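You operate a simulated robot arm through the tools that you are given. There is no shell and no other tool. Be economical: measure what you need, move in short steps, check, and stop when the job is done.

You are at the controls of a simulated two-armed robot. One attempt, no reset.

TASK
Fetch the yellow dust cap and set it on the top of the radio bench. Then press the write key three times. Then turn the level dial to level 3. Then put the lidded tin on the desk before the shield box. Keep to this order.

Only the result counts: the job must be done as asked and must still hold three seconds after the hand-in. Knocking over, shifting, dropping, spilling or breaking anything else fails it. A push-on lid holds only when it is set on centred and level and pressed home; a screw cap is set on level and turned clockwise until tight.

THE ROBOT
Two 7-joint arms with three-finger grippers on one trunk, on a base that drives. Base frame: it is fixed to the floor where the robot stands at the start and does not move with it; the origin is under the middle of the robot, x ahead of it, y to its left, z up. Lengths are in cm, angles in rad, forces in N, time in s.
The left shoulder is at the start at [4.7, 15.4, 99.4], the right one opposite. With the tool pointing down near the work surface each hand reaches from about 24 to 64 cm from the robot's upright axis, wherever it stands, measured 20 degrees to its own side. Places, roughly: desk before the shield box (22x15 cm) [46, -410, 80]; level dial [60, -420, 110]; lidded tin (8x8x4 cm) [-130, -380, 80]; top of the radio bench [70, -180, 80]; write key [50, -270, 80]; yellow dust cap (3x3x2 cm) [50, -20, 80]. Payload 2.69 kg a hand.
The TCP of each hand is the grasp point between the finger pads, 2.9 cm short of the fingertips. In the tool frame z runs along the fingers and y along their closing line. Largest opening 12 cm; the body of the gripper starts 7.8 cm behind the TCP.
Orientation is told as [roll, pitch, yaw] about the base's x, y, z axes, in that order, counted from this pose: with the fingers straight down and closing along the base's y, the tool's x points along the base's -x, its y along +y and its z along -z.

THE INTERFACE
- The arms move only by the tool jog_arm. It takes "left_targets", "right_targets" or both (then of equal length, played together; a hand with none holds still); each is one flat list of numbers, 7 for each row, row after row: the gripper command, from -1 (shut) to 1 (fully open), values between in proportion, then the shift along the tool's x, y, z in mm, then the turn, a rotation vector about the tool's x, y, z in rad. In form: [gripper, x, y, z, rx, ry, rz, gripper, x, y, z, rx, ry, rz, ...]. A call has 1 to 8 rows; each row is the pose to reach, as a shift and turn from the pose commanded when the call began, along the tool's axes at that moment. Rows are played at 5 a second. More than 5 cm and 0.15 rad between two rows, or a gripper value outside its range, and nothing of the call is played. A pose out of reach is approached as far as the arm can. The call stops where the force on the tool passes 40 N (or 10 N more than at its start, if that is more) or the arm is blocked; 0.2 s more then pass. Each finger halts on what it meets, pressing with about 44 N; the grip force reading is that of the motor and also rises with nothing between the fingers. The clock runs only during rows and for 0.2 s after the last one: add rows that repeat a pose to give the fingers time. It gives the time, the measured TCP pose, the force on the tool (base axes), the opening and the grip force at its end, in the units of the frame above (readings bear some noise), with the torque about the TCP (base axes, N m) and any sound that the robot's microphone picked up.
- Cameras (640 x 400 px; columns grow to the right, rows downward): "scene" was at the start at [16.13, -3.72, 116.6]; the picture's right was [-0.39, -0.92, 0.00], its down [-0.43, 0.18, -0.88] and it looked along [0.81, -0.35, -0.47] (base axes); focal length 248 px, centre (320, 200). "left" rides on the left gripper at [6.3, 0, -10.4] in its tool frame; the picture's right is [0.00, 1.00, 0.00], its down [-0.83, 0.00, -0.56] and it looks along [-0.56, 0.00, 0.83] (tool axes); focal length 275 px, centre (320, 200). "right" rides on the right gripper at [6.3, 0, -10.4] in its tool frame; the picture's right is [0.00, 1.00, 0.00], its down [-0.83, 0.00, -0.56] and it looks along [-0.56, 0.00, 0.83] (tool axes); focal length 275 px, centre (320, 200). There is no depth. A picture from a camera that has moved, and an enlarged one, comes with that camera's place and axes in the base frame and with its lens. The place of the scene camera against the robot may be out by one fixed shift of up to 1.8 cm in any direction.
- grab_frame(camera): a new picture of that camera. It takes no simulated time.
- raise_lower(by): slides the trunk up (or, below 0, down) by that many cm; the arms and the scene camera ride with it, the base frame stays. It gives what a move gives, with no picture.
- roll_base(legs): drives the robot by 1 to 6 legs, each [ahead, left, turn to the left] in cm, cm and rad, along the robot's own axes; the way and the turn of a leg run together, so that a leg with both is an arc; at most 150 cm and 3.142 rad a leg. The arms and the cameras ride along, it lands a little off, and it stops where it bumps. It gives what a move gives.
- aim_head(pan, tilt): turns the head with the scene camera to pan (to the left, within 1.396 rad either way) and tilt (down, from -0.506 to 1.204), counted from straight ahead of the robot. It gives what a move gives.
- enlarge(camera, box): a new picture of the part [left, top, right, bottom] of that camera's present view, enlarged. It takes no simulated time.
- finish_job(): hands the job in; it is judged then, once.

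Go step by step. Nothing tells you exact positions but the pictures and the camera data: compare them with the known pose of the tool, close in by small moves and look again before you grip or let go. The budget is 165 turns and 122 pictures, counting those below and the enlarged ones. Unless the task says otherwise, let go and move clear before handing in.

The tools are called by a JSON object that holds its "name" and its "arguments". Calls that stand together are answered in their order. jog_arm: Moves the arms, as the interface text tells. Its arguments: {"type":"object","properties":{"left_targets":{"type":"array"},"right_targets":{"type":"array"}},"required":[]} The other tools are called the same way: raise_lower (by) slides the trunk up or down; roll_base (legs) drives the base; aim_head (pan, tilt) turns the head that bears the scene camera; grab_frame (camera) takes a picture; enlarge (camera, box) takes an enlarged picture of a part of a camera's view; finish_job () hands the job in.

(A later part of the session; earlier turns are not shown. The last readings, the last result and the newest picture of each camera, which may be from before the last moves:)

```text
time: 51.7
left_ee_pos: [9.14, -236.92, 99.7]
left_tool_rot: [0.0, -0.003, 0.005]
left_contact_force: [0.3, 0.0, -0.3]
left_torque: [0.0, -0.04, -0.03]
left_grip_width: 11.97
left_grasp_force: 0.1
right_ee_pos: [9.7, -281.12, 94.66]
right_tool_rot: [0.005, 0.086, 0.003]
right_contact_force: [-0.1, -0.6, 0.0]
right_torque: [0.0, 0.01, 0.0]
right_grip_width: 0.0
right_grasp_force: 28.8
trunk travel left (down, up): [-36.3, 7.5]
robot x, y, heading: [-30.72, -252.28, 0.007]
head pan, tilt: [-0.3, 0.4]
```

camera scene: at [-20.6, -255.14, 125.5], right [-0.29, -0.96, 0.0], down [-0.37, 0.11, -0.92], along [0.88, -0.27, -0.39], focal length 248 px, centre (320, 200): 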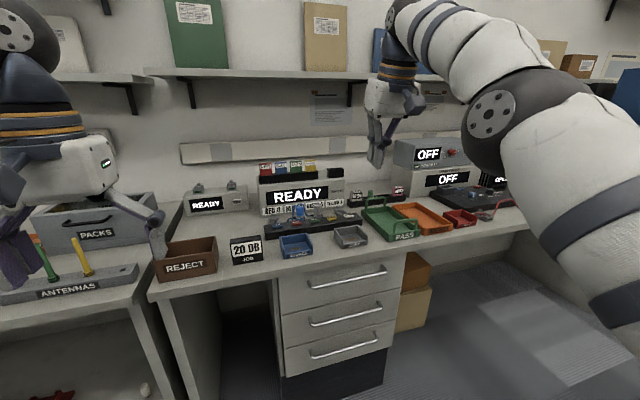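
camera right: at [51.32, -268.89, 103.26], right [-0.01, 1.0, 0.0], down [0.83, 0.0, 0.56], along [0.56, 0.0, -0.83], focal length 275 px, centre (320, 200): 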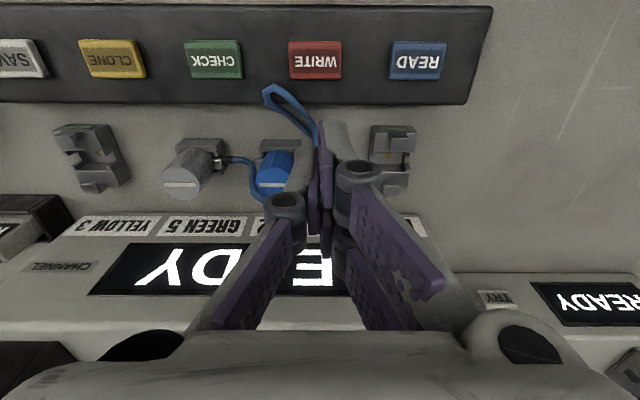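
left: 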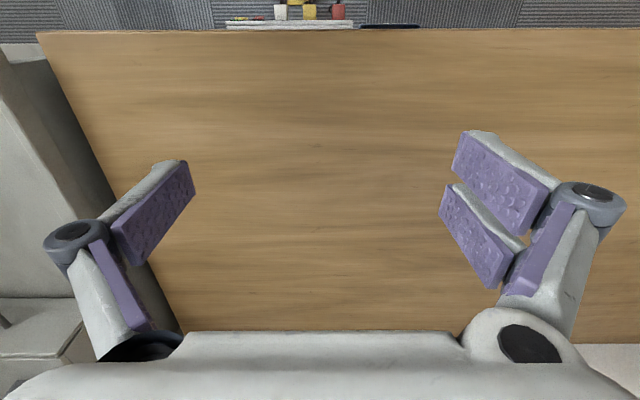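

The right arm shifted by itself during the trunk move. I'll level it and see whether it now holds its pose.

{"name": "jog_arm", "arguments": {"right_targets": [-1, 0, 0, 0, 0, -0.086, 0, -1, 0, 0, 0, 0, -0.086, 0, -1, 0, 0, -30, 0, -0.086, 0, -1, 0, 0, -50, 0, -0.086, 0, -1, 0, 0, -50, 0, -0.086, 0]}}

{"name": "roll_base", "arguments": {"legs": [[2, 0, 0]]}}

{"name": "jog_arm", "arguments": {"right_targets": [-1, 30, 0, 0, 0, 0, 0, -1, 30, 0, 0, 0, 0, 0]}}

```text
time: 52.9
left_ee_pos: [9.25, -236.99, 99.58]
left_tool_rot: [0.0, -0.001, 0.009]
left_contact_force: [-0.2, 0.5, -0.3]
left_torque: [0.02, 0.0, 0.01]
left_grip_width: 12.01
left_grasp_force: 0.0
right_ee_pos: [11.22, -282.12, 99.67]
right_tool_rot: [0.007, 0.004, 0.002]
right_contact_force: [0.1, 0.1, 0.2]
right_torque: [0.01, -0.01, 0.02]
right_grip_width: 0.0
right_grasp_force: 28.2
right hand out of reach, approached as far as the arm can: row 1, 2, 3, 4, 5
trunk travel left (down, up): [-36.3, 7.5]
robot x, y, heading: [-30.91, -252.44, 0.008]
head pan, tilt: [-0.3, 0.4]
```

```text
time: 53.7
left_ee_pos: [11.24, -236.87, 99.46]
left_tool_rot: [0.0, 0.0, 0.006]
left_contact_force: [1.4, -0.1, 0.2]
left_torque: [0.0, 0.02, 0.0]
left_grip_width: 12.0
left_grasp_force: 0.1
right_ee_pos: [13.26, -282.18, 99.71]
right_tool_rot: [0.004, 0.004, 0.001]
right_contact_force: [0.2, 0.1, -0.2]
right_torque: [0.02, 0.02, -0.03]
right_grip_width: 0.01
right_grasp_force: 28.4
trunk travel left (down, up): [-36.3, 7.5]
robot x, y, heading: [-28.59, -252.22, 0.004]
head pan, tilt: [-0.3, 0.4]
```

```text
time: 54.3
left_ee_pos: [11.2, -236.94, 99.58]
left_tool_rot: [-0.001, 0.0, 0.005]
left_contact_force: [-0.1, -1.0, -0.4]
left_torque: [-0.02, 0.0, 0.0]
left_grip_width: 12.03
left_grasp_force: 0.0
right_ee_pos: [11.82, -283.62, 99.79]
right_tool_rot: [0.004, 0.004, 0.003]
right_contact_force: [0.1, 0.9, 0.3]
right_torque: [0.0, -0.03, 0.01]
right_grip_width: 0.01
right_grasp_force: 28.4
right hand out of reach, approached as far as the arm can: row 1, 2
trunk travel left (down, up): [-36.3, 7.5]
robot x, y, heading: [-28.82, -252.33, 0.002]
head pan, tilt: [-0.3, 0.4]
```

Still at a limit. I'll try lowering the hand here in the open, in front of the bench, to get back to a comfortable configuration.

{"name": "jog_arm", "arguments": {"right_targets": [-1, 0, 0, 40, 0, 0, 0, -1, 0, 0, 80, 0, 0, 0, -1, 0, 0, 120, 0, 0, 0, -1, 0, 0, 160, 0, 0, 0, -1, 0, 0, 160, 0, 0, 0]}}

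{"name": "jog_arm", "arguments": {"right_targets": [-1, 0, 40, 0, 0, 0, 0, -1, 0, 80, 0, 0, 0, 0, -1, 0, 80, 0, 0, 0, 0]}}

{"name": "jog_arm", "arguments": {"right_targets": [-1, 40, 0, 0, 0, 0, 0, -1, 80, 0, 0, 0, 0, 0, -1, 80, 0, 0, 0, 0, 0]}}

```text
time: 55.5
left_ee_pos: [11.2, -236.86, 99.64]
left_tool_rot: [0.002, 0.0, 0.005]
left_contact_force: [-0.5, 1.0, -0.2]
left_torque: [0.0, 0.03, 0.01]
left_grip_width: 12.0
left_grasp_force: 0.1
right_ee_pos: [11.81, -283.43, 83.74]
right_tool_rot: [0.006, 0.003, 0.002]
right_contact_force: [-0.4, -0.9, 1.0]
right_torque: [0.02, 0.02, -0.02]
right_grip_width: 0.0
right_grasp_force: 28.8
trunk travel left (down, up): [-36.3, 7.5]
robot x, y, heading: [-29.32, -252.27, 0.005]
head pan, tilt: [-0.3, 0.4]
```

```text
time: 56.3
left_ee_pos: [11.09, -236.97, 99.58]
left_tool_rot: [0.0, 0.002, 0.004]
left_contact_force: [0.0, 0.2, 0.2]
left_torque: [-0.02, 0.0, -0.01]
left_grip_width: 12.04
left_grasp_force: 0.0
right_ee_pos: [12.13, -275.7, 83.53]
right_tool_rot: [0.006, 0.006, 0.001]
right_contact_force: [0.6, -1.2, -0.2]
right_torque: [0.03, 0.03, 0.0]
right_grip_width: 0.0
right_grasp_force: 28.5
right hand out of reach, approached as far as the arm can: row 2, 3
trunk travel left (down, up): [-36.3, 7.5]
robot x, y, heading: [-28.79, -252.06, 0.009]
head pan, tilt: [-0.3, 0.4]
```

```text
time: 57.1
left_ee_pos: [11.13, -236.89, 99.63]
left_tool_rot: [-0.001, 0.001, 0.005]
left_contact_force: [-0.4, 0.2, -0.2]
left_torque: [0.0, 0.0, 0.01]
left_grip_width: 12.0
left_grasp_force: 0.1
right_ee_pos: [6.58, -278.56, 80.49]
right_tool_rot: [0.005, 0.006, 0.002]
right_contact_force: [-0.8, 0.2, 0.1]
right_torque: [0.0, 0.02, 0.02]
right_grip_width: 0.0
right_grasp_force: 28.5
right hand out of reach, approached as far as the arm can: row 1, 2, 3
trunk travel left (down, up): [-36.3, 7.5]
robot x, y, heading: [-29.27, -251.96, 0.002]
head pan, tilt: [-0.3, 0.4]
```

A wrist or elbow joint seems at its stop. I'll see whether turning the tool in yaw frees it.

{"name": "jog_arm", "arguments": {"right_targets": [-1, 0, 0, 0, 0, 0, -0.15, -1, 0, 0, 0, 0, 0, -0.3, -1, 0, 0, 0, 0, 0, -0.45, -1, 0, 0, 0, 0, 0, -0.45]}}

{"name": "jog_arm", "arguments": {"right_targets": [-1, 40, 0, 0, 0, 0, 0, -1, 40, 0, 0, 0, 0, 0]}}

{"name": "aim_head", "arguments": {"pan": -1.0, "tilt": 0.5}}

{"name": "grab_frame", "arguments": {"camera": "scene"}}

```text
time: 58.1
left_ee_pos: [11.27, -236.97, 99.56]
left_tool_rot: [-0.001, 0.0, 0.005]
left_contact_force: [-0.1, 0.3, 0.6]
left_torque: [0.01, -0.03, 0.01]
left_grip_width: 11.99
left_grasp_force: 0.1
right_ee_pos: [6.63, -278.62, 80.42]
right_tool_rot: [0.008, 0.002, 0.454]
right_contact_force: [-0.8, 1.0, 0.1]
right_torque: [-0.02, -0.01, 0.0]
right_grip_width: 0.01
right_grasp_force: 28.5
trunk travel left (down, up): [-36.3, 7.5]
robot x, y, heading: [-28.95, -252.83, 0.003]
head pan, tilt: [-0.3, 0.4]
```

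```text
time: 58.7
left_ee_pos: [11.28, -236.88, 99.57]
left_tool_rot: [0.0, 0.0, 0.006]
left_contact_force: [-0.5, -0.1, -0.1]
left_torque: [0.01, 0.01, 0.01]
left_grip_width: 11.99
left_grasp_force: 0.1
right_ee_pos: [3.34, -280.69, 80.08]
right_tool_rot: [0.009, 0.002, 0.453]
right_contact_force: [0.1, -0.3, -0.6]
right_torque: [0.01, 0.0, 0.01]
right_grip_width: 0.0
right_grasp_force: 28.3
right hand out of reach, approached as far as the arm can: row 1, 2
trunk travel left (down, up): [-36.3, 7.5]
robot x, y, heading: [-28.92, -252.2, 0.009]
head pan, tilt: [-0.3, 0.4]
```

```text
time: 59.8
left_ee_pos: [11.13, -236.93, 99.6]
left_tool_rot: [-0.001, 0.0, 0.005]
left_contact_force: [-0.3, 0.0, 0.4]
left_torque: [0.03, -0.03, 0.03]
left_grip_width: 12.02
left_grasp_force: 0.0
right_ee_pos: [3.3, -280.7, 80.08]
right_tool_rot: [0.009, 0.003, 0.452]
right_contact_force: [-0.5, 0.0, -0.4]
right_torque: [0.0, -0.01, 0.02]
right_grip_width: 0.0
right_grasp_force: 29.3
trunk travel left (down, up): [-36.3, 7.5]
robot x, y, heading: [-28.89, -252.4, 0.004]
head pan, tilt: [-1.0, 0.499]
```

```text
88 pictures are left
camera scene: at [-16.26, -260.08, 116.48], right [-0.84, -0.55, 0.0], down [-0.26, 0.4, -0.88], along [0.48, -0.74, -0.48], focal length 248 px, centre (320, 200)
```

scene: 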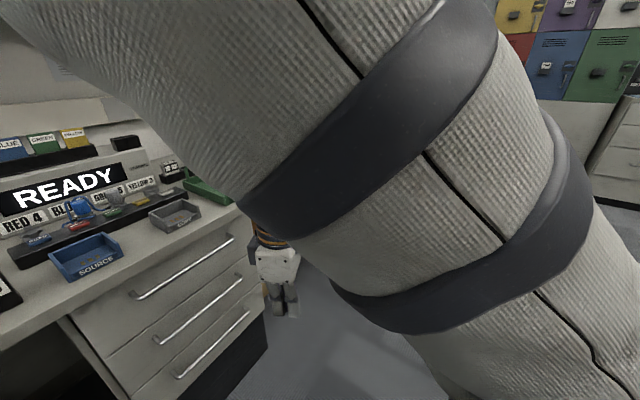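

Yaw turns freely, so it's the elbow swing. I'll send the hand outward and up, then bring it back in, to let the elbow resettle.

{"name": "jog_arm", "arguments": {"right_targets": [-1, -6, -40, -20, 0, 0, 0.1, -1, -12, -80, -40, 0, 0, 0.2, -1, -20, -120, -60, 0, 0, 0.3, -1, -25, -160, -90, 0, 0, 0.4, -1, -25, -180, -130, 0, 0, 0.45, -1, -25, -180, -170, 0, 0, 0.45, -1, -25, -180, -200, 0, 0, 0.45, -1, -25, -180, -200, 0, 0, 0.45]}}

{"name": "jog_arm", "arguments": {"right_targets": [-1, 40, 0, 0, 0, 0, 0, -1, 80, 0, 0, 0, 0, 0, -1, 120, 0, 0, 0, 0, 0, -1, 120, 0, 0, 0, 0, 0]}}

{"name": "jog_arm", "arguments": {"right_targets": [-1, 0, 40, 0, 0, 0, 0, -1, 0, 80, 0, 0, 0, 0, -1, 0, 120, 0, 0, 0, 0, -1, 0, 120, 0, 0, 0, 0]}}

```text
refused: row 4 steps farther than a row can; nothing moved
```

```text
time: 60.8
left_ee_pos: [11.2, -236.93, 99.68]
left_tool_rot: [0.001, 0.0, 0.003]
left_contact_force: [-0.4, -0.2, 0.2]
left_torque: [0.02, 0.01, 0.0]
left_grip_width: 12.0
left_grasp_force: 0.1
right_ee_pos: [-5.76, -287.33, 80.48]
right_tool_rot: [0.005, 0.004, 0.453]
right_contact_force: [-0.2, 0.2, 0.8]
right_torque: [-0.01, 0.0, 0.01]
right_grip_width: 0.01
right_grasp_force: 29.1
right hand out of reach, approached as far as the arm can: row 3, 4
trunk travel left (down, up): [-36.3, 7.5]
robot x, y, heading: [-28.95, -252.73, 0.006]
head pan, tilt: [-1.0, 0.499]
```

```text
time: 61.8
left_ee_pos: [11.12, -236.96, 99.63]
left_tool_rot: [0.001, -0.002, 0.007]
left_contact_force: [-0.1, 0.6, -0.1]
left_torque: [0.0, 0.0, -0.01]
left_grip_width: 11.99
left_grasp_force: 0.0
right_ee_pos: [-2.5, -281.21, 78.24]
right_tool_rot: [0.006, 0.001, 0.453]
right_contact_force: [0.6, -0.6, -0.1]
right_torque: [0.0, -0.05, -0.01]
right_grip_width: 0.0
right_grasp_force: 27.7
right hand out of reach, approached as far as the arm can: row 1, 2, 3, 4
trunk travel left (down, up): [-36.3, 7.5]
robot x, y, heading: [-28.56, -252.2, 0.006]
head pan, tilt: [-1.0, 0.499]
```

Now the hand is roughly at its starting place relative to the robot, but lower. I'll raise it and turn yaw back to zero, then test a move.

{"name": "jog_arm", "arguments": {"right_targets": [-1, 0, 0, -40, 0, 0, 0.1, -1, 0, 0, -80, 0, 0, 0.2, -1, 0, 0, -120, 0, 0, 0.3, -1, 0, 0, -160, 0, 0, 0.4, -1, 0, 0, -200, 0, 0, 0.45, -1, 0, 0, -240, 0, 0, 0.45, -1, 0, 0, -240, 0, 0, 0.45]}}

{"name": "jog_arm", "arguments": {"right_targets": [-1, -40, 20, 0, 0, 0, 0, -1, -80, 50, 0, 0, 0, 0, -1, -110, 80, 0, 0, 0, 0, -1, -110, 80, 0, 0, 0, 0]}}

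{"name": "grab_frame", "arguments": {"camera": "scene"}}

```text
time: 63.4
left_ee_pos: [11.12, -236.99, 99.61]
left_tool_rot: [0.0, 0.002, 0.006]
left_contact_force: [0.6, -0.9, -0.6]
left_torque: [0.0, 0.0, 0.02]
left_grip_width: 12.02
left_grasp_force: 0.0
right_ee_pos: [0.59, -290.42, 103.47]
right_tool_rot: [0.006, 0.009, 0.0]
right_contact_force: [0.4, 0.3, 0.4]
right_torque: [-0.01, 0.02, 0.0]
right_grip_width: 0.01
right_grasp_force: 28.8
right hand out of reach, approached as far as the arm can: row 1, 2, 3, 4, 5, 6, 7
trunk travel left (down, up): [-36.3, 7.5]
robot x, y, heading: [-28.48, -252.66, 0.012]
head pan, tilt: [-1.0, 0.499]
```

```text
time: 64.4
left_ee_pos: [11.06, -236.82, 99.7]
left_tool_rot: [0.001, 0.001, 0.005]
left_contact_force: [0.3, 0.0, 0.3]
left_torque: [-0.01, -0.02, -0.01]
left_grip_width: 12.01
left_grasp_force: 0.3
right_ee_pos: [12.25, -282.77, 103.49]
right_tool_rot: [0.005, 0.005, 0.003]
right_contact_force: [-0.1, 0.4, 0.2]
right_torque: [0.02, -0.04, 0.0]
right_grip_width: 0.0
right_grasp_force: 28.0
right hand out of reach, approached as far as the arm can: row 2, 3, 4
trunk travel left (down, up): [-36.3, 7.5]
robot x, y, heading: [-28.82, -252.53, 0.004]
head pan, tilt: [-1.0, 0.499]
```

```text
87 pictures are left
camera scene: at [-16.29, -260.1, 116.48], right [-0.84, -0.54, 0.0], down [-0.26, 0.4, -0.88], along [0.48, -0.74, -0.48], focal length 248 px, centre (320, 200)
```

scene: 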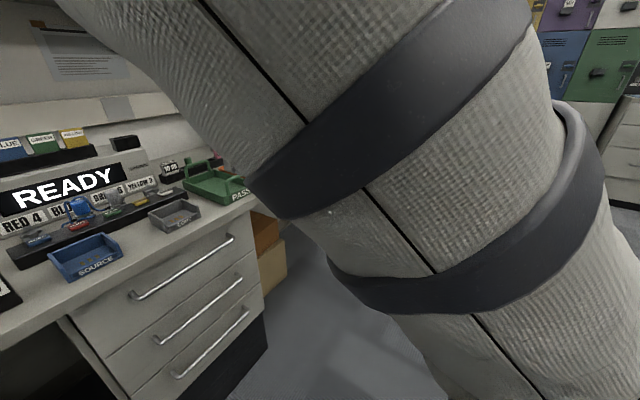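

The arm is free outward but blocked inward. I'll swing it far out to the right and low, then bring it back to reset the elbow.

{"name": "jog_arm", "arguments": {"right_targets": [-1, 0, -48, 0, 0, 0, 0, -1, 0, -96, 0, 0, 0, 0, -1, 0, -144, 0, 0, 0, 0, -1, 0, -192, 0, 0, 0, 0, -1, 0, -240, 0, 0, 0, 0, -1, 0, -288, 0, 0, 0, 0, -1, 0, -330, 0, 0, 0, 0, -1, 0, -330, 0, 0, 0, 0]}}

{"name": "jog_arm", "arguments": {"right_targets": [-1, 0, 0, 45, 0, 0, 0, -1, 0, 0, 90, 0, 0, 0, -1, 0, 0, 135, 0, 0, 0, -1, 0, 0, 180, 0, 0, 0, -1, 45, 0, 180, 0, 0, 0, -1, 90, 0, 180, 0, 0, 0, -1, 130, 0, 180, 0, 0, 0, -1, 130, 0, 180, 0, 0, 0]}}

{"name": "jog_arm", "arguments": {"right_targets": [-1, 0, 45, 0, 0, 0, 0, -1, 0, 90, 0, 0, 0, 0, -1, 0, 135, 0, 0, 0, 0, -1, 0, 180, 0, 0, 0, 0, -1, 0, 225, 0, 0, 0, 0, -1, 0, 270, 0, 0, 0, 0, -1, 0, 330, 0, 0, 0, 0]}}

{"name": "grab_frame", "arguments": {"camera": "scene"}}

```text
time: 66.2
left_ee_pos: [11.22, -236.89, 99.61]
left_tool_rot: [-0.001, 0.001, 0.005]
left_contact_force: [-0.4, -0.4, 1.8]
left_torque: [0.03, -0.01, 0.01]
left_grip_width: 12.02
left_grasp_force: 0.1
right_ee_pos: [9.63, -311.3, 102.77]
right_tool_rot: [0.005, 0.004, 0.0]
right_contact_force: [-0.2, -0.2, 0.2]
right_torque: [-0.01, -0.02, -0.01]
right_grip_width: 0.0
right_grasp_force: 28.7
right hand out of reach, approached as far as the arm can: row 6, 7, 8
trunk travel left (down, up): [-36.3, 7.5]
robot x, y, heading: [-29.2, -252.26, 0.005]
head pan, tilt: [-1.0, 0.499]
```

```text
time: 68.0
left_ee_pos: [11.18, -236.82, 99.68]
left_tool_rot: [0.001, 0.0, 0.005]
left_contact_force: [-0.7, 0.7, 0.7]
left_torque: [-0.02, 0.01, -0.01]
left_grip_width: 12.02
left_grasp_force: 0.1
right_ee_pos: [-3.48, -311.34, 84.65]
right_tool_rot: [0.006, 0.004, 0.0]
right_contact_force: [0.3, 0.6, 0.4]
right_torque: [0.01, 0.0, -0.01]
right_grip_width: 0.0
right_grasp_force: 28.6
trunk travel left (down, up): [-36.3, 7.5]
robot x, y, heading: [-29.06, -252.35, 0.003]
head pan, tilt: [-1.0, 0.499]
```

```text
refused: row 7 steps farther than a row can; nothing moved
```

```text
86 pictures are left
camera scene: at [-16.25, -260.09, 116.48], right [-0.84, -0.54, 0.0], down [-0.26, 0.4, -0.88], along [0.48, -0.74, -0.48], focal length 248 px, centre (320, 200)
```

scene: 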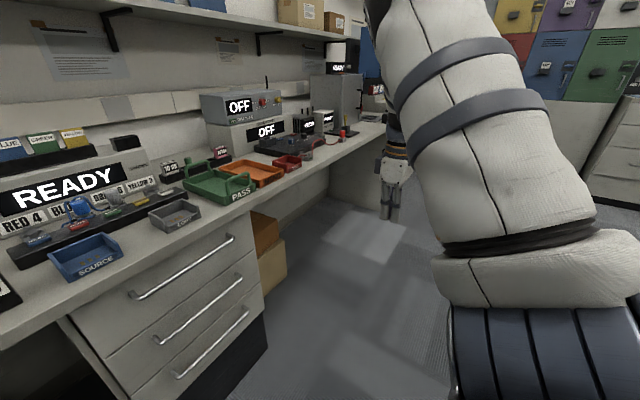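

The arm moved freely there. Now bring the hand back in.

{"name": "jog_arm", "arguments": {"right_targets": [-1, 0, 45, 0, 0, 0, 0, -1, 0, 90, 0, 0, 0, 0, -1, 0, 135, 0, 0, 0, 0, -1, 0, 180, 0, 0, 0, 0, -1, 0, 225, 0, 0, 0, 0, -1, 0, 270, 0, 0, 0, 0, -1, 0, 310, 0, 0, 0, 0, -1, 0, 310, 0, 0, 0, 0]}}

```text
time: 69.8
left_ee_pos: [11.21, -236.94, 99.75]
left_tool_rot: [0.0, -0.003, 0.006]
left_contact_force: [0.1, 0.3, -0.3]
left_torque: [-0.02, -0.03, -0.01]
left_grip_width: 12.01
left_grasp_force: 0.1
right_ee_pos: [-2.71, -284.86, 81.89]
right_tool_rot: [0.006, 0.007, 0.002]
right_contact_force: [-0.6, -0.1, 0.1]
right_torque: [0.02, -0.01, -0.01]
right_grip_width: 0.0
right_grasp_force: 28.4
right hand out of reach, approached as far as the arm can: row 6, 7, 8
trunk travel left (down, up): [-36.3, 7.5]
robot x, y, heading: [-28.82, -252.48, 0.004]
head pan, tilt: [-1.0, 0.499]
```

The right arm remains limited inward, so I'll park it high and out to the side and use the healthy left arm. I'll drive so the key lies ahead and left of the robot.

{"name": "jog_arm", "arguments": {"right_targets": [-1, 0, 0, -45, 0, 0, 0, -1, 0, -20, -90, 0, 0, 0, -1, 0, -40, -135, 0, 0, 0, -1, 0, -60, -180, 0, 0, 0, -1, 0, -60, -205, 0, 0, 0, -1, 0, -60, -205, 0, 0, 0]}}

{"name": "roll_base", "arguments": {"legs": [[0, -34.5, 0], [30, 0, 0]]}}

{"name": "aim_head", "arguments": {"pan": 0.3, "tilt": 0.5}}

{"name": "grab_frame", "arguments": {"camera": "scene"}}

{"name": "grab_frame", "arguments": {"camera": "left"}}

```text
time: 71.2
left_ee_pos: [11.2, -236.84, 99.64]
left_tool_rot: [-0.001, -0.002, 0.004]
left_contact_force: [0.1, 0.6, -0.3]
left_torque: [0.04, -0.01, -0.01]
left_grip_width: 11.98
left_grasp_force: 0.1
right_ee_pos: [-2.64, -291.31, 102.28]
right_tool_rot: [0.009, 0.006, 0.001]
right_contact_force: [-0.4, 1.1, 0.4]
right_torque: [0.0, 0.01, -0.02]
right_grip_width: 0.02
right_grasp_force: 28.3
right hand out of reach, approached as far as the arm can: row 1, 2, 3, 4
trunk travel left (down, up): [-36.3, 7.5]
robot x, y, heading: [-28.97, -252.42, 0.005]
head pan, tilt: [-1.0, 0.499]
```

```text
time: 76.1
left_ee_pos: [41.28, -271.22, 99.54]
left_tool_rot: [-0.001, -0.001, 0.01]
left_contact_force: [0.7, 0.1, -0.6]
left_torque: [-0.03, 0.04, -0.02]
left_grip_width: 11.99
left_grasp_force: 0.0
right_ee_pos: [27.6, -325.74, 102.36]
right_tool_rot: [0.008, 0.005, 0.005]
right_contact_force: [0.6, 0.5, 0.4]
right_torque: [-0.01, 0.04, 0.0]
right_grip_width: 0.02
right_grasp_force: 28.4
trunk travel left (down, up): [-36.3, 7.5]
robot x, y, heading: [1.12, -286.53, 0.006]
head pan, tilt: [-1.0, 0.499]
```

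```text
time: 77.5
left_ee_pos: [41.24, -271.17, 99.71]
left_tool_rot: [0.0, 0.0, 0.008]
left_contact_force: [0.9, -0.3, -0.2]
left_torque: [-0.01, 0.02, 0.01]
left_grip_width: 12.03
left_grasp_force: 0.0
right_ee_pos: [27.7, -325.82, 102.26]
right_tool_rot: [0.009, 0.01, 0.005]
right_contact_force: [0.3, -0.6, -0.3]
right_torque: [0.01, 0.0, -0.03]
right_grip_width: 0.0
right_grasp_force: 28.7
trunk travel left (down, up): [-36.3, 7.5]
robot x, y, heading: [1.33, -286.88, 0.01]
head pan, tilt: [0.3, 0.499]
```

```text
85 pictures are left
camera scene: at [17.4, -290.43, 117.34], right [-0.39, -0.92, 0.0], down [-0.36, 0.15, -0.92], along [0.85, -0.36, -0.39], focal length 248 px, centre (320, 200)
```

scene: 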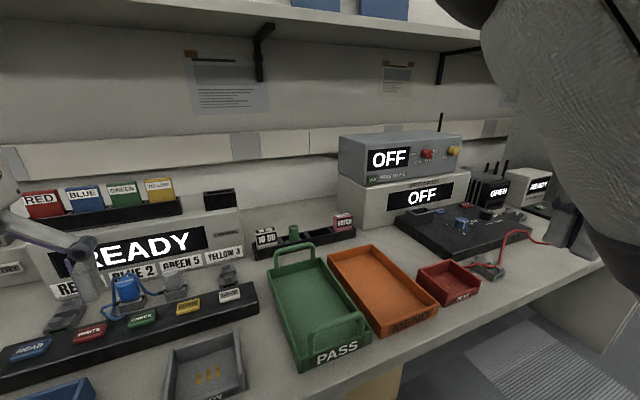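

```text
84 pictures are left
camera left: at [34.81, -271.16, 109.97], right [0.0, 1.0, 0.0], down [0.83, 0.0, 0.56], along [0.56, 0.0, -0.83], focal length 275 px, centre (320, 200)
```

left: 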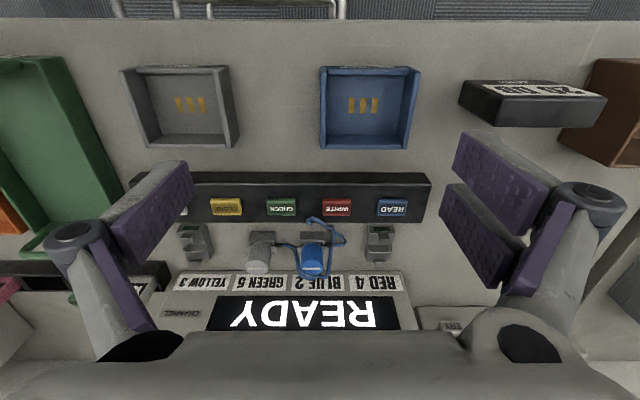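

From the left hand camera the key is at about [53.3, −269.1, 84]. I'll close the left fingers and bring them above it.

{"name": "jog_arm", "arguments": {"left_targets": [0.3, -40, 7, 10, 0, 0, 0, -0.4, -80, 14, 20, 0, 0, 0, -1, -121, 21, 35, 0, 0, 0, -1, -121, 21, 50, 0, 0, 0, -1, -121, 21, 50, 0, 0, 0]}}

{"name": "grab_frame", "arguments": {"camera": "left"}}

{"name": "grab_frame", "arguments": {"camera": "scene"}}

```text
time: 78.7
left_ee_pos: [53.33, -269.06, 94.59]
left_tool_rot: [0.0, 0.002, 0.008]
left_contact_force: [0.0, 0.5, -0.6]
left_torque: [-0.03, 0.01, -0.01]
left_grip_width: 0.0
left_grasp_force: 28.8
right_ee_pos: [27.63, -325.75, 102.25]
right_tool_rot: [0.007, 0.007, 0.005]
right_contact_force: [-0.4, 0.4, 0.5]
right_torque: [0.01, 0.03, 0.03]
right_grip_width: 0.0
right_grasp_force: 28.7
trunk travel left (down, up): [-36.3, 7.5]
robot x, y, heading: [0.89, -286.89, 0.012]
head pan, tilt: [0.3, 0.499]
```

```text
83 pictures are left
camera left: at [46.84, -268.94, 104.87], right [0.0, 1.0, 0.0], down [0.83, 0.0, 0.56], along [0.56, 0.0, -0.83], focal length 275 px, centre (320, 200)
```

left: 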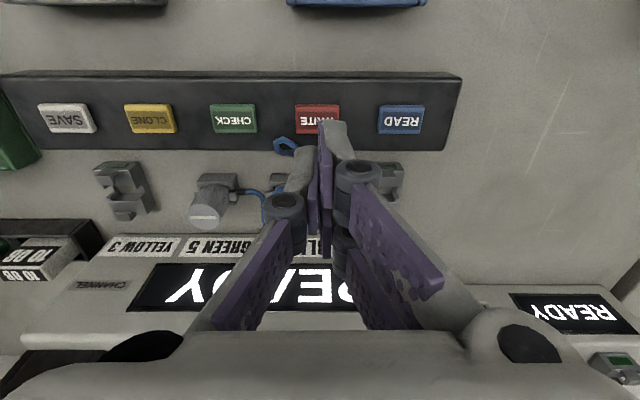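

```text
82 pictures are left
camera scene: at [17.43, -290.38, 117.38], right [-0.38, -0.92, 0.0], down [-0.36, 0.15, -0.92], along [0.85, -0.35, -0.39], focal length 248 px, centre (320, 200)
```

scene: 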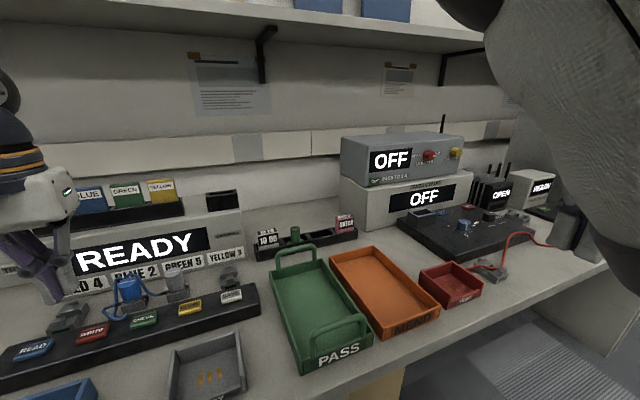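

The fingers are right above the WRITE key (key top ≈ z 84). I'll re-aim the head and lower to just above the key.

{"name": "aim_head", "arguments": {"pan": 0.35, "tilt": 0.45}}

{"name": "jog_arm", "arguments": {"left_targets": [-1, 0, -1, 30, 0, 0, 0, -1, 0, -1, 60, 0, 0, 0, -1, 0, -1, 60, 0, 0, 0]}}

{"name": "grab_frame", "arguments": {"camera": "scene"}}

{"name": "grab_frame", "arguments": {"camera": "left"}}

```text
time: 79.4
left_ee_pos: [53.31, -268.99, 94.63]
left_tool_rot: [0.0, 0.001, 0.009]
left_contact_force: [0.3, -0.3, 0.9]
left_torque: [0.01, 0.01, 0.01]
left_grip_width: 0.0
left_grasp_force: 28.3
right_ee_pos: [27.65, -325.69, 102.23]
right_tool_rot: [0.005, 0.008, 0.004]
right_contact_force: [0.0, 0.1, 0.2]
right_torque: [0.0, -0.01, 0.0]
right_grip_width: 0.0
right_grasp_force: 28.7
trunk travel left (down, up): [-36.3, 7.5]
robot x, y, heading: [0.75, -286.73, 0.003]
head pan, tilt: [0.351, 0.45]
```

```text
time: 80.2
left_ee_pos: [53.21, -269.23, 88.63]
left_tool_rot: [0.0, -0.001, 0.009]
left_contact_force: [0.3, 0.0, 0.0]
left_torque: [-0.03, -0.03, -0.01]
left_grip_width: 0.0
left_grasp_force: 28.4
right_ee_pos: [27.54, -325.74, 102.32]
right_tool_rot: [0.006, 0.007, 0.006]
right_contact_force: [0.2, 0.4, 0.4]
right_torque: [0.02, 0.0, 0.01]
right_grip_width: 0.01
right_grasp_force: 28.7
trunk travel left (down, up): [-36.3, 7.5]
robot x, y, heading: [1.05, -286.6, 0.004]
head pan, tilt: [0.351, 0.45]
```

```text
81 pictures are left
camera scene: at [17.65, -289.88, 117.73], right [-0.33, -0.94, 0.0], down [-0.34, 0.12, -0.93], along [0.88, -0.31, -0.36], focal length 248 px, centre (320, 200)
```

scene: 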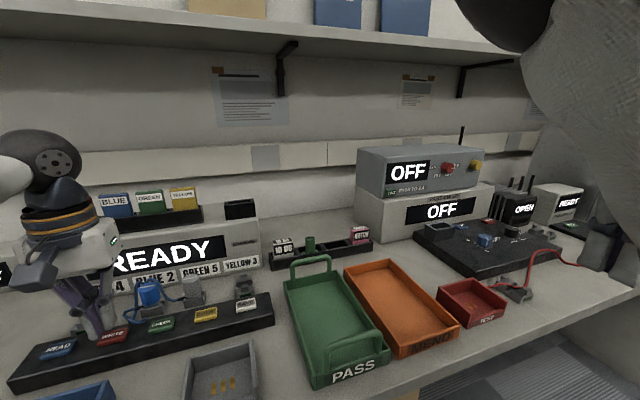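

```text
80 pictures are left
camera left: at [46.82, -269.09, 98.94], right [0.0, 1.0, 0.0], down [0.83, 0.0, 0.56], along [0.56, 0.0, -0.83], focal length 275 px, centre (320, 200)
```

left: 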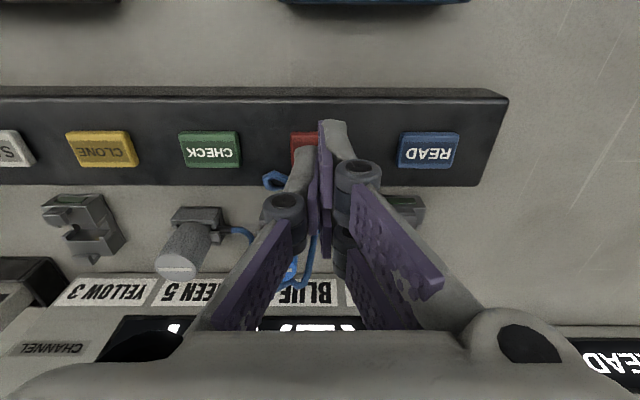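

Aligned over the key. One first press in small steps, then a look at force, sound and display.

{"name": "jog_arm", "arguments": {"left_targets": [-1, -2, 0, 12, 0, 0, 0, -1, -2, 0, 17, 0, 0, 0, -1, -2, 0, 20, 0, 0, 0, -1, -2, 0, 22, 0, 0, 0]}}

{"name": "enlarge", "arguments": {"camera": "scene", "box": [0, 200, 288, 380]}}

```text
time: 81.2
left_ee_pos: [53.65, -269.09, 86.49]
left_tool_rot: [0.001, 0.001, 0.008]
left_contact_force: [-0.6, -0.5, 0.0]
left_torque: [-0.02, 0.02, -0.03]
left_grip_width: 0.04
left_grasp_force: 27.8
right_ee_pos: [27.61, -325.65, 102.29]
right_tool_rot: [0.007, 0.008, 0.006]
right_contact_force: [1.0, -0.5, -0.2]
right_torque: [-0.02, 0.02, 0.01]
right_grip_width: 0.0
right_grasp_force: 28.7
trunk travel left (down, up): [-36.3, 7.5]
robot x, y, heading: [0.75, -286.67, 0.009]
head pan, tilt: [0.351, 0.45]
```

```text
2.22 times, centred on (144, 290) of scene
camera zoom: at [17.67, -289.83, 117.74], right [-0.32, -0.95, 0.0], down [-0.34, 0.11, -0.94], along [0.89, -0.3, -0.35], focal length 552 px, centre (711, 0)
```

zoom: 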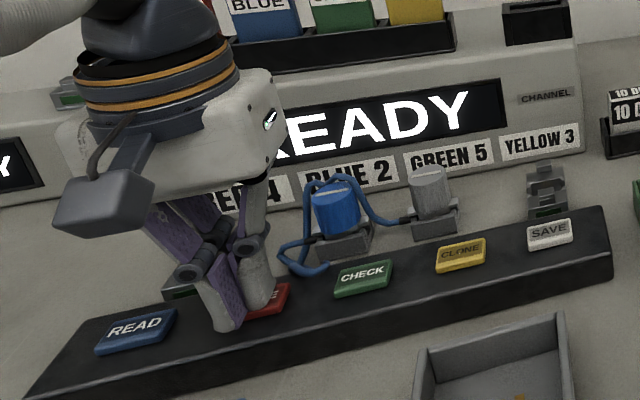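

No contact yet; go further in small steps.

{"name": "jog_arm", "arguments": {"left_targets": [-1, 0, 0, 2, 0, 0, 0, -1, 0, 0, 4, 0, 0, 0, -1, 0, 0, 6, 0, 0, 0]}}

{"name": "enlarge", "arguments": {"camera": "left", "box": [240, 80, 400, 180]}}

```text
time: 82.0
left_ee_pos: [53.4, -269.03, 86.11]
left_tool_rot: [0.0, -0.004, 0.008]
left_contact_force: [2.5, 1.2, 11.0]
left_torque: [0.03, -0.08, -0.04]
left_grip_width: 0.62
left_grasp_force: 28.8
right_ee_pos: [27.51, -325.77, 102.33]
right_tool_rot: [0.008, 0.006, 0.007]
right_contact_force: [1.2, -0.3, -0.5]
right_torque: [0.03, 0.0, 0.03]
right_grip_width: 0.0
right_grasp_force: 28.3
trunk travel left (down, up): [-36.3, 7.5]
robot x, y, heading: [1.23, -286.67, 0.009]
head pan, tilt: [0.351, 0.45]
heard: click
```

```text
4.00 times, centred on (320, 130) of left
camera zoom: at [47.06, -269.08, 96.32], right [0.0, 1.0, 0.0], down [0.83, 0.0, 0.56], along [0.56, 0.0, -0.83], focal length 1101 px, centre (320, 480)
```

zoom: 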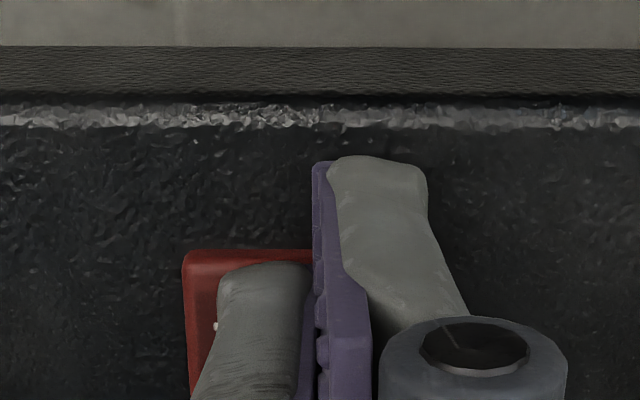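

A click was heard: first press. I'll lift off and check the display.

{"name": "jog_arm", "arguments": {"left_targets": [-1, 0, 0, -4, 0, 0, 0, -1, 0, 0, -12, 0, 0, 0, -1, 0, 0, -12, 0, 0, 0]}}

{"name": "enlarge", "arguments": {"camera": "scene", "box": [0, 200, 288, 380]}}

```text
time: 82.8
left_ee_pos: [53.54, -269.1, 87.08]
left_tool_rot: [0.001, 0.001, 0.009]
left_contact_force: [0.1, -0.6, 0.4]
left_torque: [0.0, 0.0, -0.01]
left_grip_width: 0.0
left_grasp_force: 28.1
right_ee_pos: [27.49, -325.76, 102.15]
right_tool_rot: [0.007, 0.009, 0.005]
right_contact_force: [0.1, 0.0, 0.6]
right_torque: [0.03, 0.0, 0.0]
right_grip_width: 0.02
right_grasp_force: 28.0
trunk travel left (down, up): [-36.3, 7.5]
robot x, y, heading: [1.3, -286.65, 0.014]
head pan, tilt: [0.351, 0.45]
```

```text
2.22 times, centred on (144, 290) of scene
camera zoom: at [17.7, -289.75, 117.77], right [-0.32, -0.95, 0.0], down [-0.33, 0.11, -0.94], along [0.89, -0.3, -0.35], focal length 552 px, centre (711, 0)
```

zoom: 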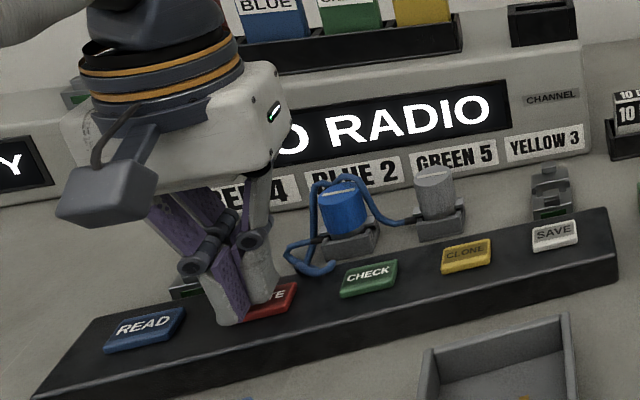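

The display changed to "NO RADIO", so the press registered. Second press.

{"name": "jog_arm", "arguments": {"left_targets": [-1, 0, 0, 6, 0, 0, 0, -1, 0, 0, 10, 0, 0, 0, -1, 0, 0, 12, 0, 0, 0, -1, 0, 0, 12, 0, 0, 0, -1, 0, 0, 4, 0, 0, 0, -1, 0, 0, -4, 0, 0, 0, -1, 0, 0, -4, 0, 0, 0]}}

```text
time: 84.4
left_ee_pos: [53.44, -269.08, 87.39]
left_tool_rot: [-0.001, 0.001, 0.007]
left_contact_force: [0.2, 0.9, -0.1]
left_torque: [-0.01, -0.02, 0.01]
left_grip_width: 0.02
left_grasp_force: 28.5
right_ee_pos: [27.61, -325.67, 102.36]
right_tool_rot: [0.006, 0.009, 0.005]
right_contact_force: [0.5, -0.1, 0.3]
right_torque: [-0.02, 0.01, -0.01]
right_grip_width: 0.01
right_grasp_force: 29.1
trunk travel left (down, up): [-36.3, 7.5]
robot x, y, heading: [1.12, -286.89, 0.006]
head pan, tilt: [0.351, 0.45]
heard: click
```

Second click heard. Third press.

{"name": "jog_arm", "arguments": {"left_targets": [-1, 0, 0, 8, 0, 0, 0, -1, 0, 0, 14, 0, 0, 0, -1, 0, 0, 16, 0, 0, 0, -1, 0, 0, 16, 0, 0, 0, -1, 0, 0, 4, 0, 0, 0, -1, 0, 0, -10, 0, 0, 0, -1, 0, 0, -10, 0, 0, 0]}}

{"name": "grab_frame", "arguments": {"camera": "scene"}}

```text
time: 86.0
left_ee_pos: [53.61, -269.12, 88.46]
left_tool_rot: [-0.001, 0.0, 0.012]
left_contact_force: [-0.3, -1.4, -0.6]
left_torque: [0.0, 0.0, 0.02]
left_grip_width: 0.01
left_grasp_force: 28.5
right_ee_pos: [27.53, -325.71, 102.35]
right_tool_rot: [0.007, 0.009, 0.006]
right_contact_force: [0.5, -0.2, 1.0]
right_torque: [0.01, 0.0, 0.01]
right_grip_width: 0.0
right_grasp_force: 28.7
trunk travel left (down, up): [-36.3, 7.5]
robot x, y, heading: [1.36, -286.62, 0.01]
head pan, tilt: [0.351, 0.45]
heard: click
```

```text
76 pictures are left
camera scene: at [17.75, -289.64, 117.84], right [-0.3, -0.95, 0.0], down [-0.33, 0.1, -0.94], along [0.9, -0.28, -0.34], focal length 248 px, centre (320, 200)
```

scene: 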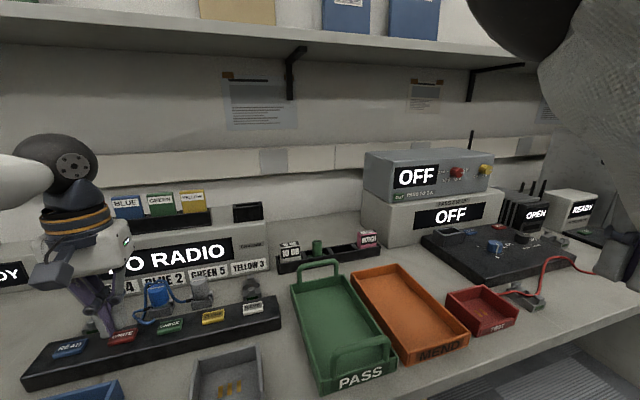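

Three clicks done. I'll withdraw the left hand along the same path, back off, and drive toward the shield box.

{"name": "jog_arm", "arguments": {"left_targets": [-1, 0, 0, -40, 0, 0, 0, -1, 20, -5, -75, 0, 0, 0, -1, 60, -10, -100, 0, 0, 0, -1, 100, -15, -105, 0, 0, 0, -1, 123, -21, -110, 0, 0, 0, -1, 123, -21, -110, 0, 0, 0]}}

{"name": "roll_base", "arguments": {"legs": [[-30, 0, -0.008], [0, -90, 0]]}}

{"name": "aim_head", "arguments": {"pan": -0.5, "tilt": 0.25}}

{"name": "grab_frame", "arguments": {"camera": "scene"}}

```text
time: 87.4
left_ee_pos: [41.25, -271.39, 99.54]
left_tool_rot: [0.001, 0.001, 0.009]
left_contact_force: [0.2, 0.0, 0.2]
left_torque: [0.02, -0.03, -0.03]
left_grip_width: 0.01
left_grasp_force: 28.3
right_ee_pos: [27.62, -325.72, 102.29]
right_tool_rot: [0.007, 0.008, 0.006]
right_contact_force: [-0.2, 0.4, 1.3]
right_torque: [-0.01, -0.02, 0.01]
right_grip_width: 0.01
right_grasp_force: 28.3
trunk travel left (down, up): [-36.3, 7.5]
robot x, y, heading: [1.12, -286.75, 0.01]
head pan, tilt: [0.351, 0.45]
```

```text
time: 96.3
left_ee_pos: [11.24, -361.63, 99.48]
left_tool_rot: [-0.001, -0.001, -0.006]
left_contact_force: [-0.9, 0.6, 0.5]
left_torque: [0.02, 0.0, 0.01]
left_grip_width: 0.0
left_grasp_force: 28.1
right_ee_pos: [-3.35, -415.92, 102.29]
right_tool_rot: [0.008, 0.009, -0.011]
right_contact_force: [1.3, 1.2, -0.2]
right_torque: [-0.03, -0.01, 0.01]
right_grip_width: 0.03
right_grasp_force: 28.2
trunk travel left (down, up): [-36.3, 7.5]
robot x, y, heading: [-29.33, -376.61, -0.005]
head pan, tilt: [0.351, 0.45]
```

```text
time: 97.4
left_ee_pos: [11.17, -361.69, 99.58]
left_tool_rot: [0.001, 0.001, -0.007]
left_contact_force: [-1.2, 0.1, -0.4]
left_torque: [-0.04, -0.03, 0.03]
left_grip_width: 0.0
left_grasp_force: 28.6
right_ee_pos: [-3.38, -415.92, 102.2]
right_tool_rot: [0.007, 0.01, -0.011]
right_contact_force: [-0.4, 0.7, -0.4]
right_torque: [0.01, -0.01, -0.04]
right_grip_width: 0.0
right_grasp_force: 28.6
trunk travel left (down, up): [-36.3, 7.5]
robot x, y, heading: [-29.49, -376.5, -0.006]
head pan, tilt: [-0.499, 0.25]
```

```text
75 pictures are left
camera scene: at [-13.28, -381.25, 118.8], right [-0.48, -0.88, 0.0], down [-0.22, 0.12, -0.97], along [0.85, -0.47, -0.25], focal length 248 px, centre (320, 200)
```

scene: 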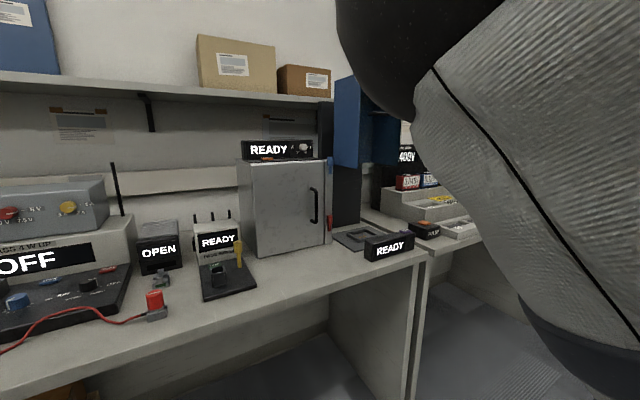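

The shield box with door stands at the bench; a control unit with a dial sits on top of it. Let me zoom in.

{"name": "enlarge", "arguments": {"camera": "scene", "box": [232, 120, 344, 190]}}

{"name": "enlarge", "arguments": {"camera": "scene", "box": [0, 180, 224, 320]}}

```text
5.71 times, centred on (288, 155) of scene
camera zoom: at [-13.28, -381.25, 118.8], right [-0.48, -0.88, 0.0], down [-0.22, 0.12, -0.97], along [0.85, -0.47, -0.25], focal length 1419 px, centre (503, 457)
```

zoom: 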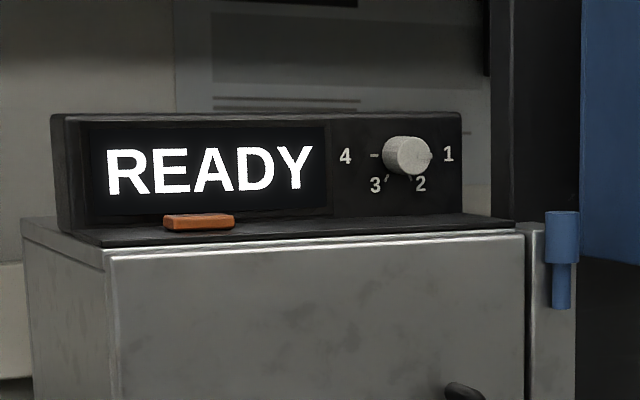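

```text
2.86 times, centred on (112, 250) of scene
camera zoom: at [-13.28, -381.25, 118.8], right [-0.48, -0.88, 0.0], down [-0.22, 0.12, -0.97], along [0.85, -0.47, -0.25], focal length 710 px, centre (914, 57)
```

zoom: 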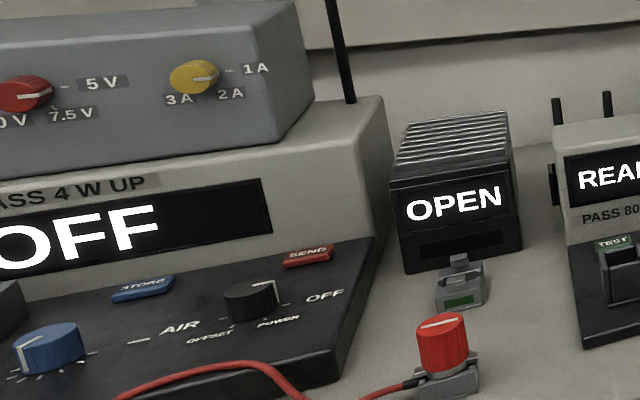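

The level dial has marks 1 (right), 2, 3 (lower left), 4 (left) and points at 1 now, so it needs about a 120° clockwise turn. I'll swing the left hand to point its fingers forward, here in open space.

{"name": "jog_arm", "arguments": {"left_targets": [-1, -15, 0, -12, 0, -0.15, 0, -1, -30, 0, -25, 0, -0.3, 0, -1, -45, 0, -37, 0, -0.45, 0, -1, -60, 0, -50, 0, -0.6, 0, -1, -75, 0, -62, 0, -0.75, 0, -1, -90, 0, -75, 0, -0.9, 0, -1, -105, 0, -87, 0, -1.05, 0, -1, -120, 0, -100, 0, -1.19, 0]}}

{"name": "jog_arm", "arguments": {"left_targets": [-1, 0, 0, 0, 0, -0.13, 0, -1, 0, 0, 0, 0, -0.26, 0, -1, 0, 0, 0, 0, -0.38, 0, -1, 0, 0, 0, 0, -0.38, 0]}}

{"name": "aim_head", "arguments": {"pan": 0.3, "tilt": 0.25}}

{"name": "grab_frame", "arguments": {"camera": "scene"}}

```text
time: 99.2
left_ee_pos: [23.26, -361.84, 109.57]
left_tool_rot: [-0.004, -1.193, -0.005]
left_contact_force: [-0.1, -1.1, -0.1]
left_torque: [-0.03, 0.02, -0.01]
left_grip_width: 0.0
left_grasp_force: 29.0
right_ee_pos: [-3.39, -416.01, 102.3]
right_tool_rot: [0.006, 0.008, -0.011]
right_contact_force: [-1.1, -1.0, 0.8]
right_torque: [-0.02, 0.0, 0.01]
right_grip_width: 0.0
right_grasp_force: 28.9
trunk travel left (down, up): [-36.3, 7.5]
robot x, y, heading: [-29.07, -376.36, -0.006]
head pan, tilt: [-0.499, 0.25]
```

```text
time: 100.2
left_ee_pos: [23.22, -361.78, 109.46]
left_tool_rot: [-2.388, -1.572, 2.381]
left_contact_force: [0.3, 0.1, 0.8]
left_torque: [0.04, 0.0, 0.0]
left_grip_width: 0.0
left_grasp_force: 29.0
right_ee_pos: [-3.33, -415.96, 102.22]
right_tool_rot: [0.008, 0.008, -0.012]
right_contact_force: [0.6, 0.0, -0.1]
right_torque: [-0.02, 0.0, 0.0]
right_grip_width: 0.03
right_grasp_force: 28.5
trunk travel left (down, up): [-36.3, 7.5]
robot x, y, heading: [-29.33, -376.79, -0.009]
head pan, tilt: [-0.499, 0.25]
```

```text
time: 101.4
left_ee_pos: [23.25, -361.77, 109.54]
left_tool_rot: [-0.49, -1.571, 0.484]
left_contact_force: [0.0, -0.2, -0.3]
left_torque: [0.03, -0.01, 0.01]
left_grip_width: 0.0
left_grasp_force: 29.0
right_ee_pos: [-3.35, -415.96, 102.36]
right_tool_rot: [0.007, 0.01, -0.01]
right_contact_force: [0.7, 0.3, 0.7]
right_torque: [-0.01, 0.01, 0.0]
right_grip_width: 0.0
right_grasp_force: 28.9
trunk travel left (down, up): [-36.3, 7.5]
robot x, y, heading: [-28.97, -376.44, -0.009]
head pan, tilt: [0.3, 0.25]
```

```text
72 pictures are left
camera scene: at [-12.51, -374.04, 118.79], right [0.29, -0.96, 0.0], down [-0.24, -0.07, -0.97], along [0.93, 0.28, -0.25], focal length 248 px, centre (320, 200)
```

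scene: 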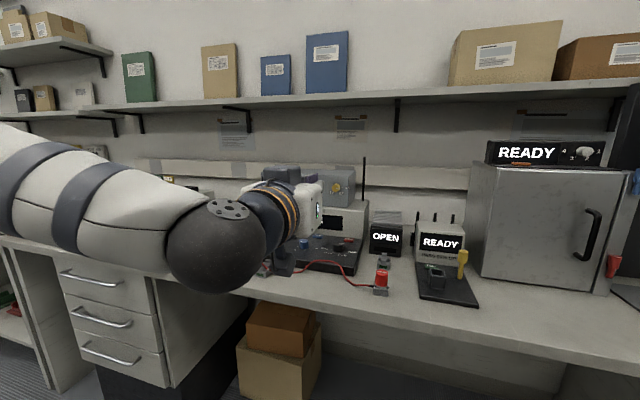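

Two scene views put the dial at about [60, −415.5, 115.4]. I'll raise the trunk by 6, drive in front of it, and open the left fingers a bit.

{"name": "raise_lower", "arguments": {"by": 6}}

{"name": "roll_base", "arguments": {"legs": [[0, -54.5, 0.009], [25, 0, 0]]}}

{"name": "jog_arm", "arguments": {"left_targets": [-0.5, 0, 0, 0, 0, 0, 0, -0.17, 0, 0, 0, 0, 0, 0, -0.17, 0, 0, 0, 0, 0, 0]}}

{"name": "aim_head", "arguments": {"pan": 0.3, "tilt": 0.25}}

{"name": "grab_frame", "arguments": {"camera": "scene"}}

{"name": "grab_frame", "arguments": {"camera": "left"}}

```text
time: 102.4
left_ee_pos: [23.33, -361.8, 115.38]
left_tool_rot: [-0.101, -1.567, 0.096]
left_contact_force: [-0.1, 0.9, -0.7]
left_torque: [0.0, -0.05, -0.02]
left_grip_width: 0.0
left_grasp_force: 28.2
right_ee_pos: [-3.22, -415.8, 108.2]
right_tool_rot: [0.006, 0.012, -0.007]
right_contact_force: [0.3, 0.6, 0.0]
right_torque: [0.0, 0.07, -0.05]
right_grip_width: 0.02
right_grasp_force: 28.7
trunk travel left (down, up): [-42.3, 1.5]
robot x, y, heading: [-29.03, -376.37, -0.007]
head pan, tilt: [0.3, 0.25]
```

```text
time: 108.5
left_ee_pos: [48.03, -415.77, 115.55]
left_tool_rot: [-0.346, -1.571, 0.354]
left_contact_force: [-0.2, 0.5, 0.3]
left_torque: [0.03, -0.04, 0.01]
left_grip_width: 0.01
left_grasp_force: 28.3
right_ee_pos: [22.27, -470.23, 108.26]
right_tool_rot: [0.006, 0.008, 0.005]
right_contact_force: [-0.5, 0.7, 0.6]
right_torque: [0.0, 0.03, -0.02]
right_grip_width: 0.0
right_grasp_force: 28.9
trunk travel left (down, up): [-42.3, 1.5]
robot x, y, heading: [-4.26, -430.75, 0.01]
head pan, tilt: [0.3, 0.25]
```

```text
time: 109.3
left_ee_pos: [47.93, -415.64, 115.51]
left_tool_rot: [-0.748, -1.571, 0.756]
left_contact_force: [1.0, 0.7, 0.0]
left_torque: [0.0, 0.01, -0.01]
left_grip_width: 4.98
left_grasp_force: 0.1
right_ee_pos: [22.31, -470.17, 108.31]
right_tool_rot: [0.007, 0.008, 0.004]
right_contact_force: [-1.2, 0.1, -0.1]
right_torque: [-0.03, 0.0, 0.01]
right_grip_width: 0.0
right_grasp_force: 28.8
trunk travel left (down, up): [-42.3, 1.5]
robot x, y, heading: [-4.19, -431.05, 0.011]
head pan, tilt: [0.3, 0.25]
```

```text
time: 109.9
left_ee_pos: [48.02, -415.68, 115.54]
left_tool_rot: [-0.864, -1.57, 0.869]
left_contact_force: [-0.2, 0.1, 1.0]
left_torque: [-0.04, 0.03, 0.01]
left_grip_width: 5.01
left_grasp_force: 0.1
right_ee_pos: [22.08, -470.15, 108.34]
right_tool_rot: [0.009, 0.009, 0.004]
right_contact_force: [0.2, 0.5, 0.2]
right_torque: [-0.01, 0.03, 0.0]
right_grip_width: 0.04
right_grasp_force: 28.5
trunk travel left (down, up): [-42.3, 1.5]
robot x, y, heading: [-4.1, -431.23, 0.009]
head pan, tilt: [0.3, 0.25]
```

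```text
71 pictures are left
camera scene: at [7.5, -428.49, 125.91], right [0.3, -0.95, 0.0], down [-0.24, -0.07, -0.97], along [0.92, 0.29, -0.25], focal length 248 px, centre (320, 200)
```

scene: 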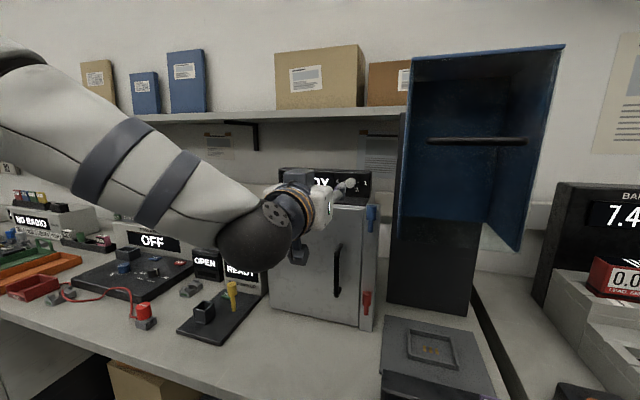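

```text
70 pictures are left
camera left: at [37.45, -415.71, 109.17], right [-0.01, 1.0, 0.0], down [-0.56, -0.01, 0.83], along [0.83, 0.0, 0.56], focal length 275 px, centre (320, 200)
```

left: 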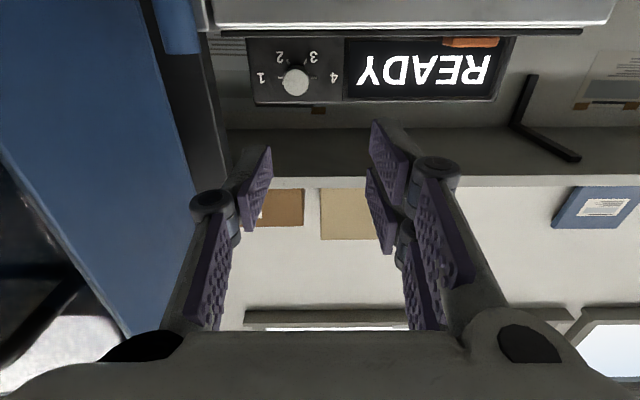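

In the left-hand view the dial lies about 2 cm lower and right of the TCP line. Zoom for the details of the knob.

{"name": "enlarge", "arguments": {"camera": "left", "box": [240, 25, 368, 105]}}

```text
5.00 times, centred on (304, 65) of left
camera zoom: at [37.45, -415.71, 109.17], right [-0.01, 1.0, 0.0], down [-0.56, -0.01, 0.83], along [0.83, 0.0, 0.56], focal length 1376 px, centre (400, 875)
```

zoom: 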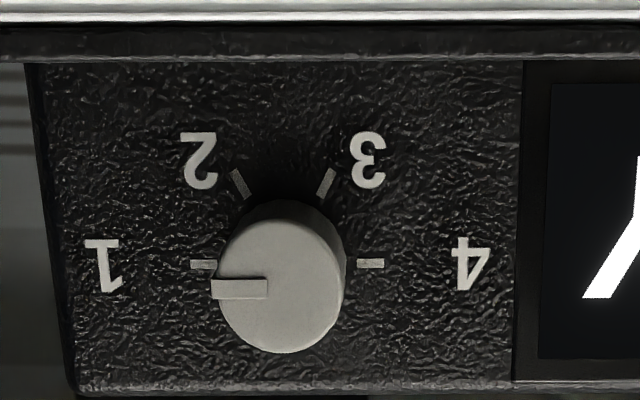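

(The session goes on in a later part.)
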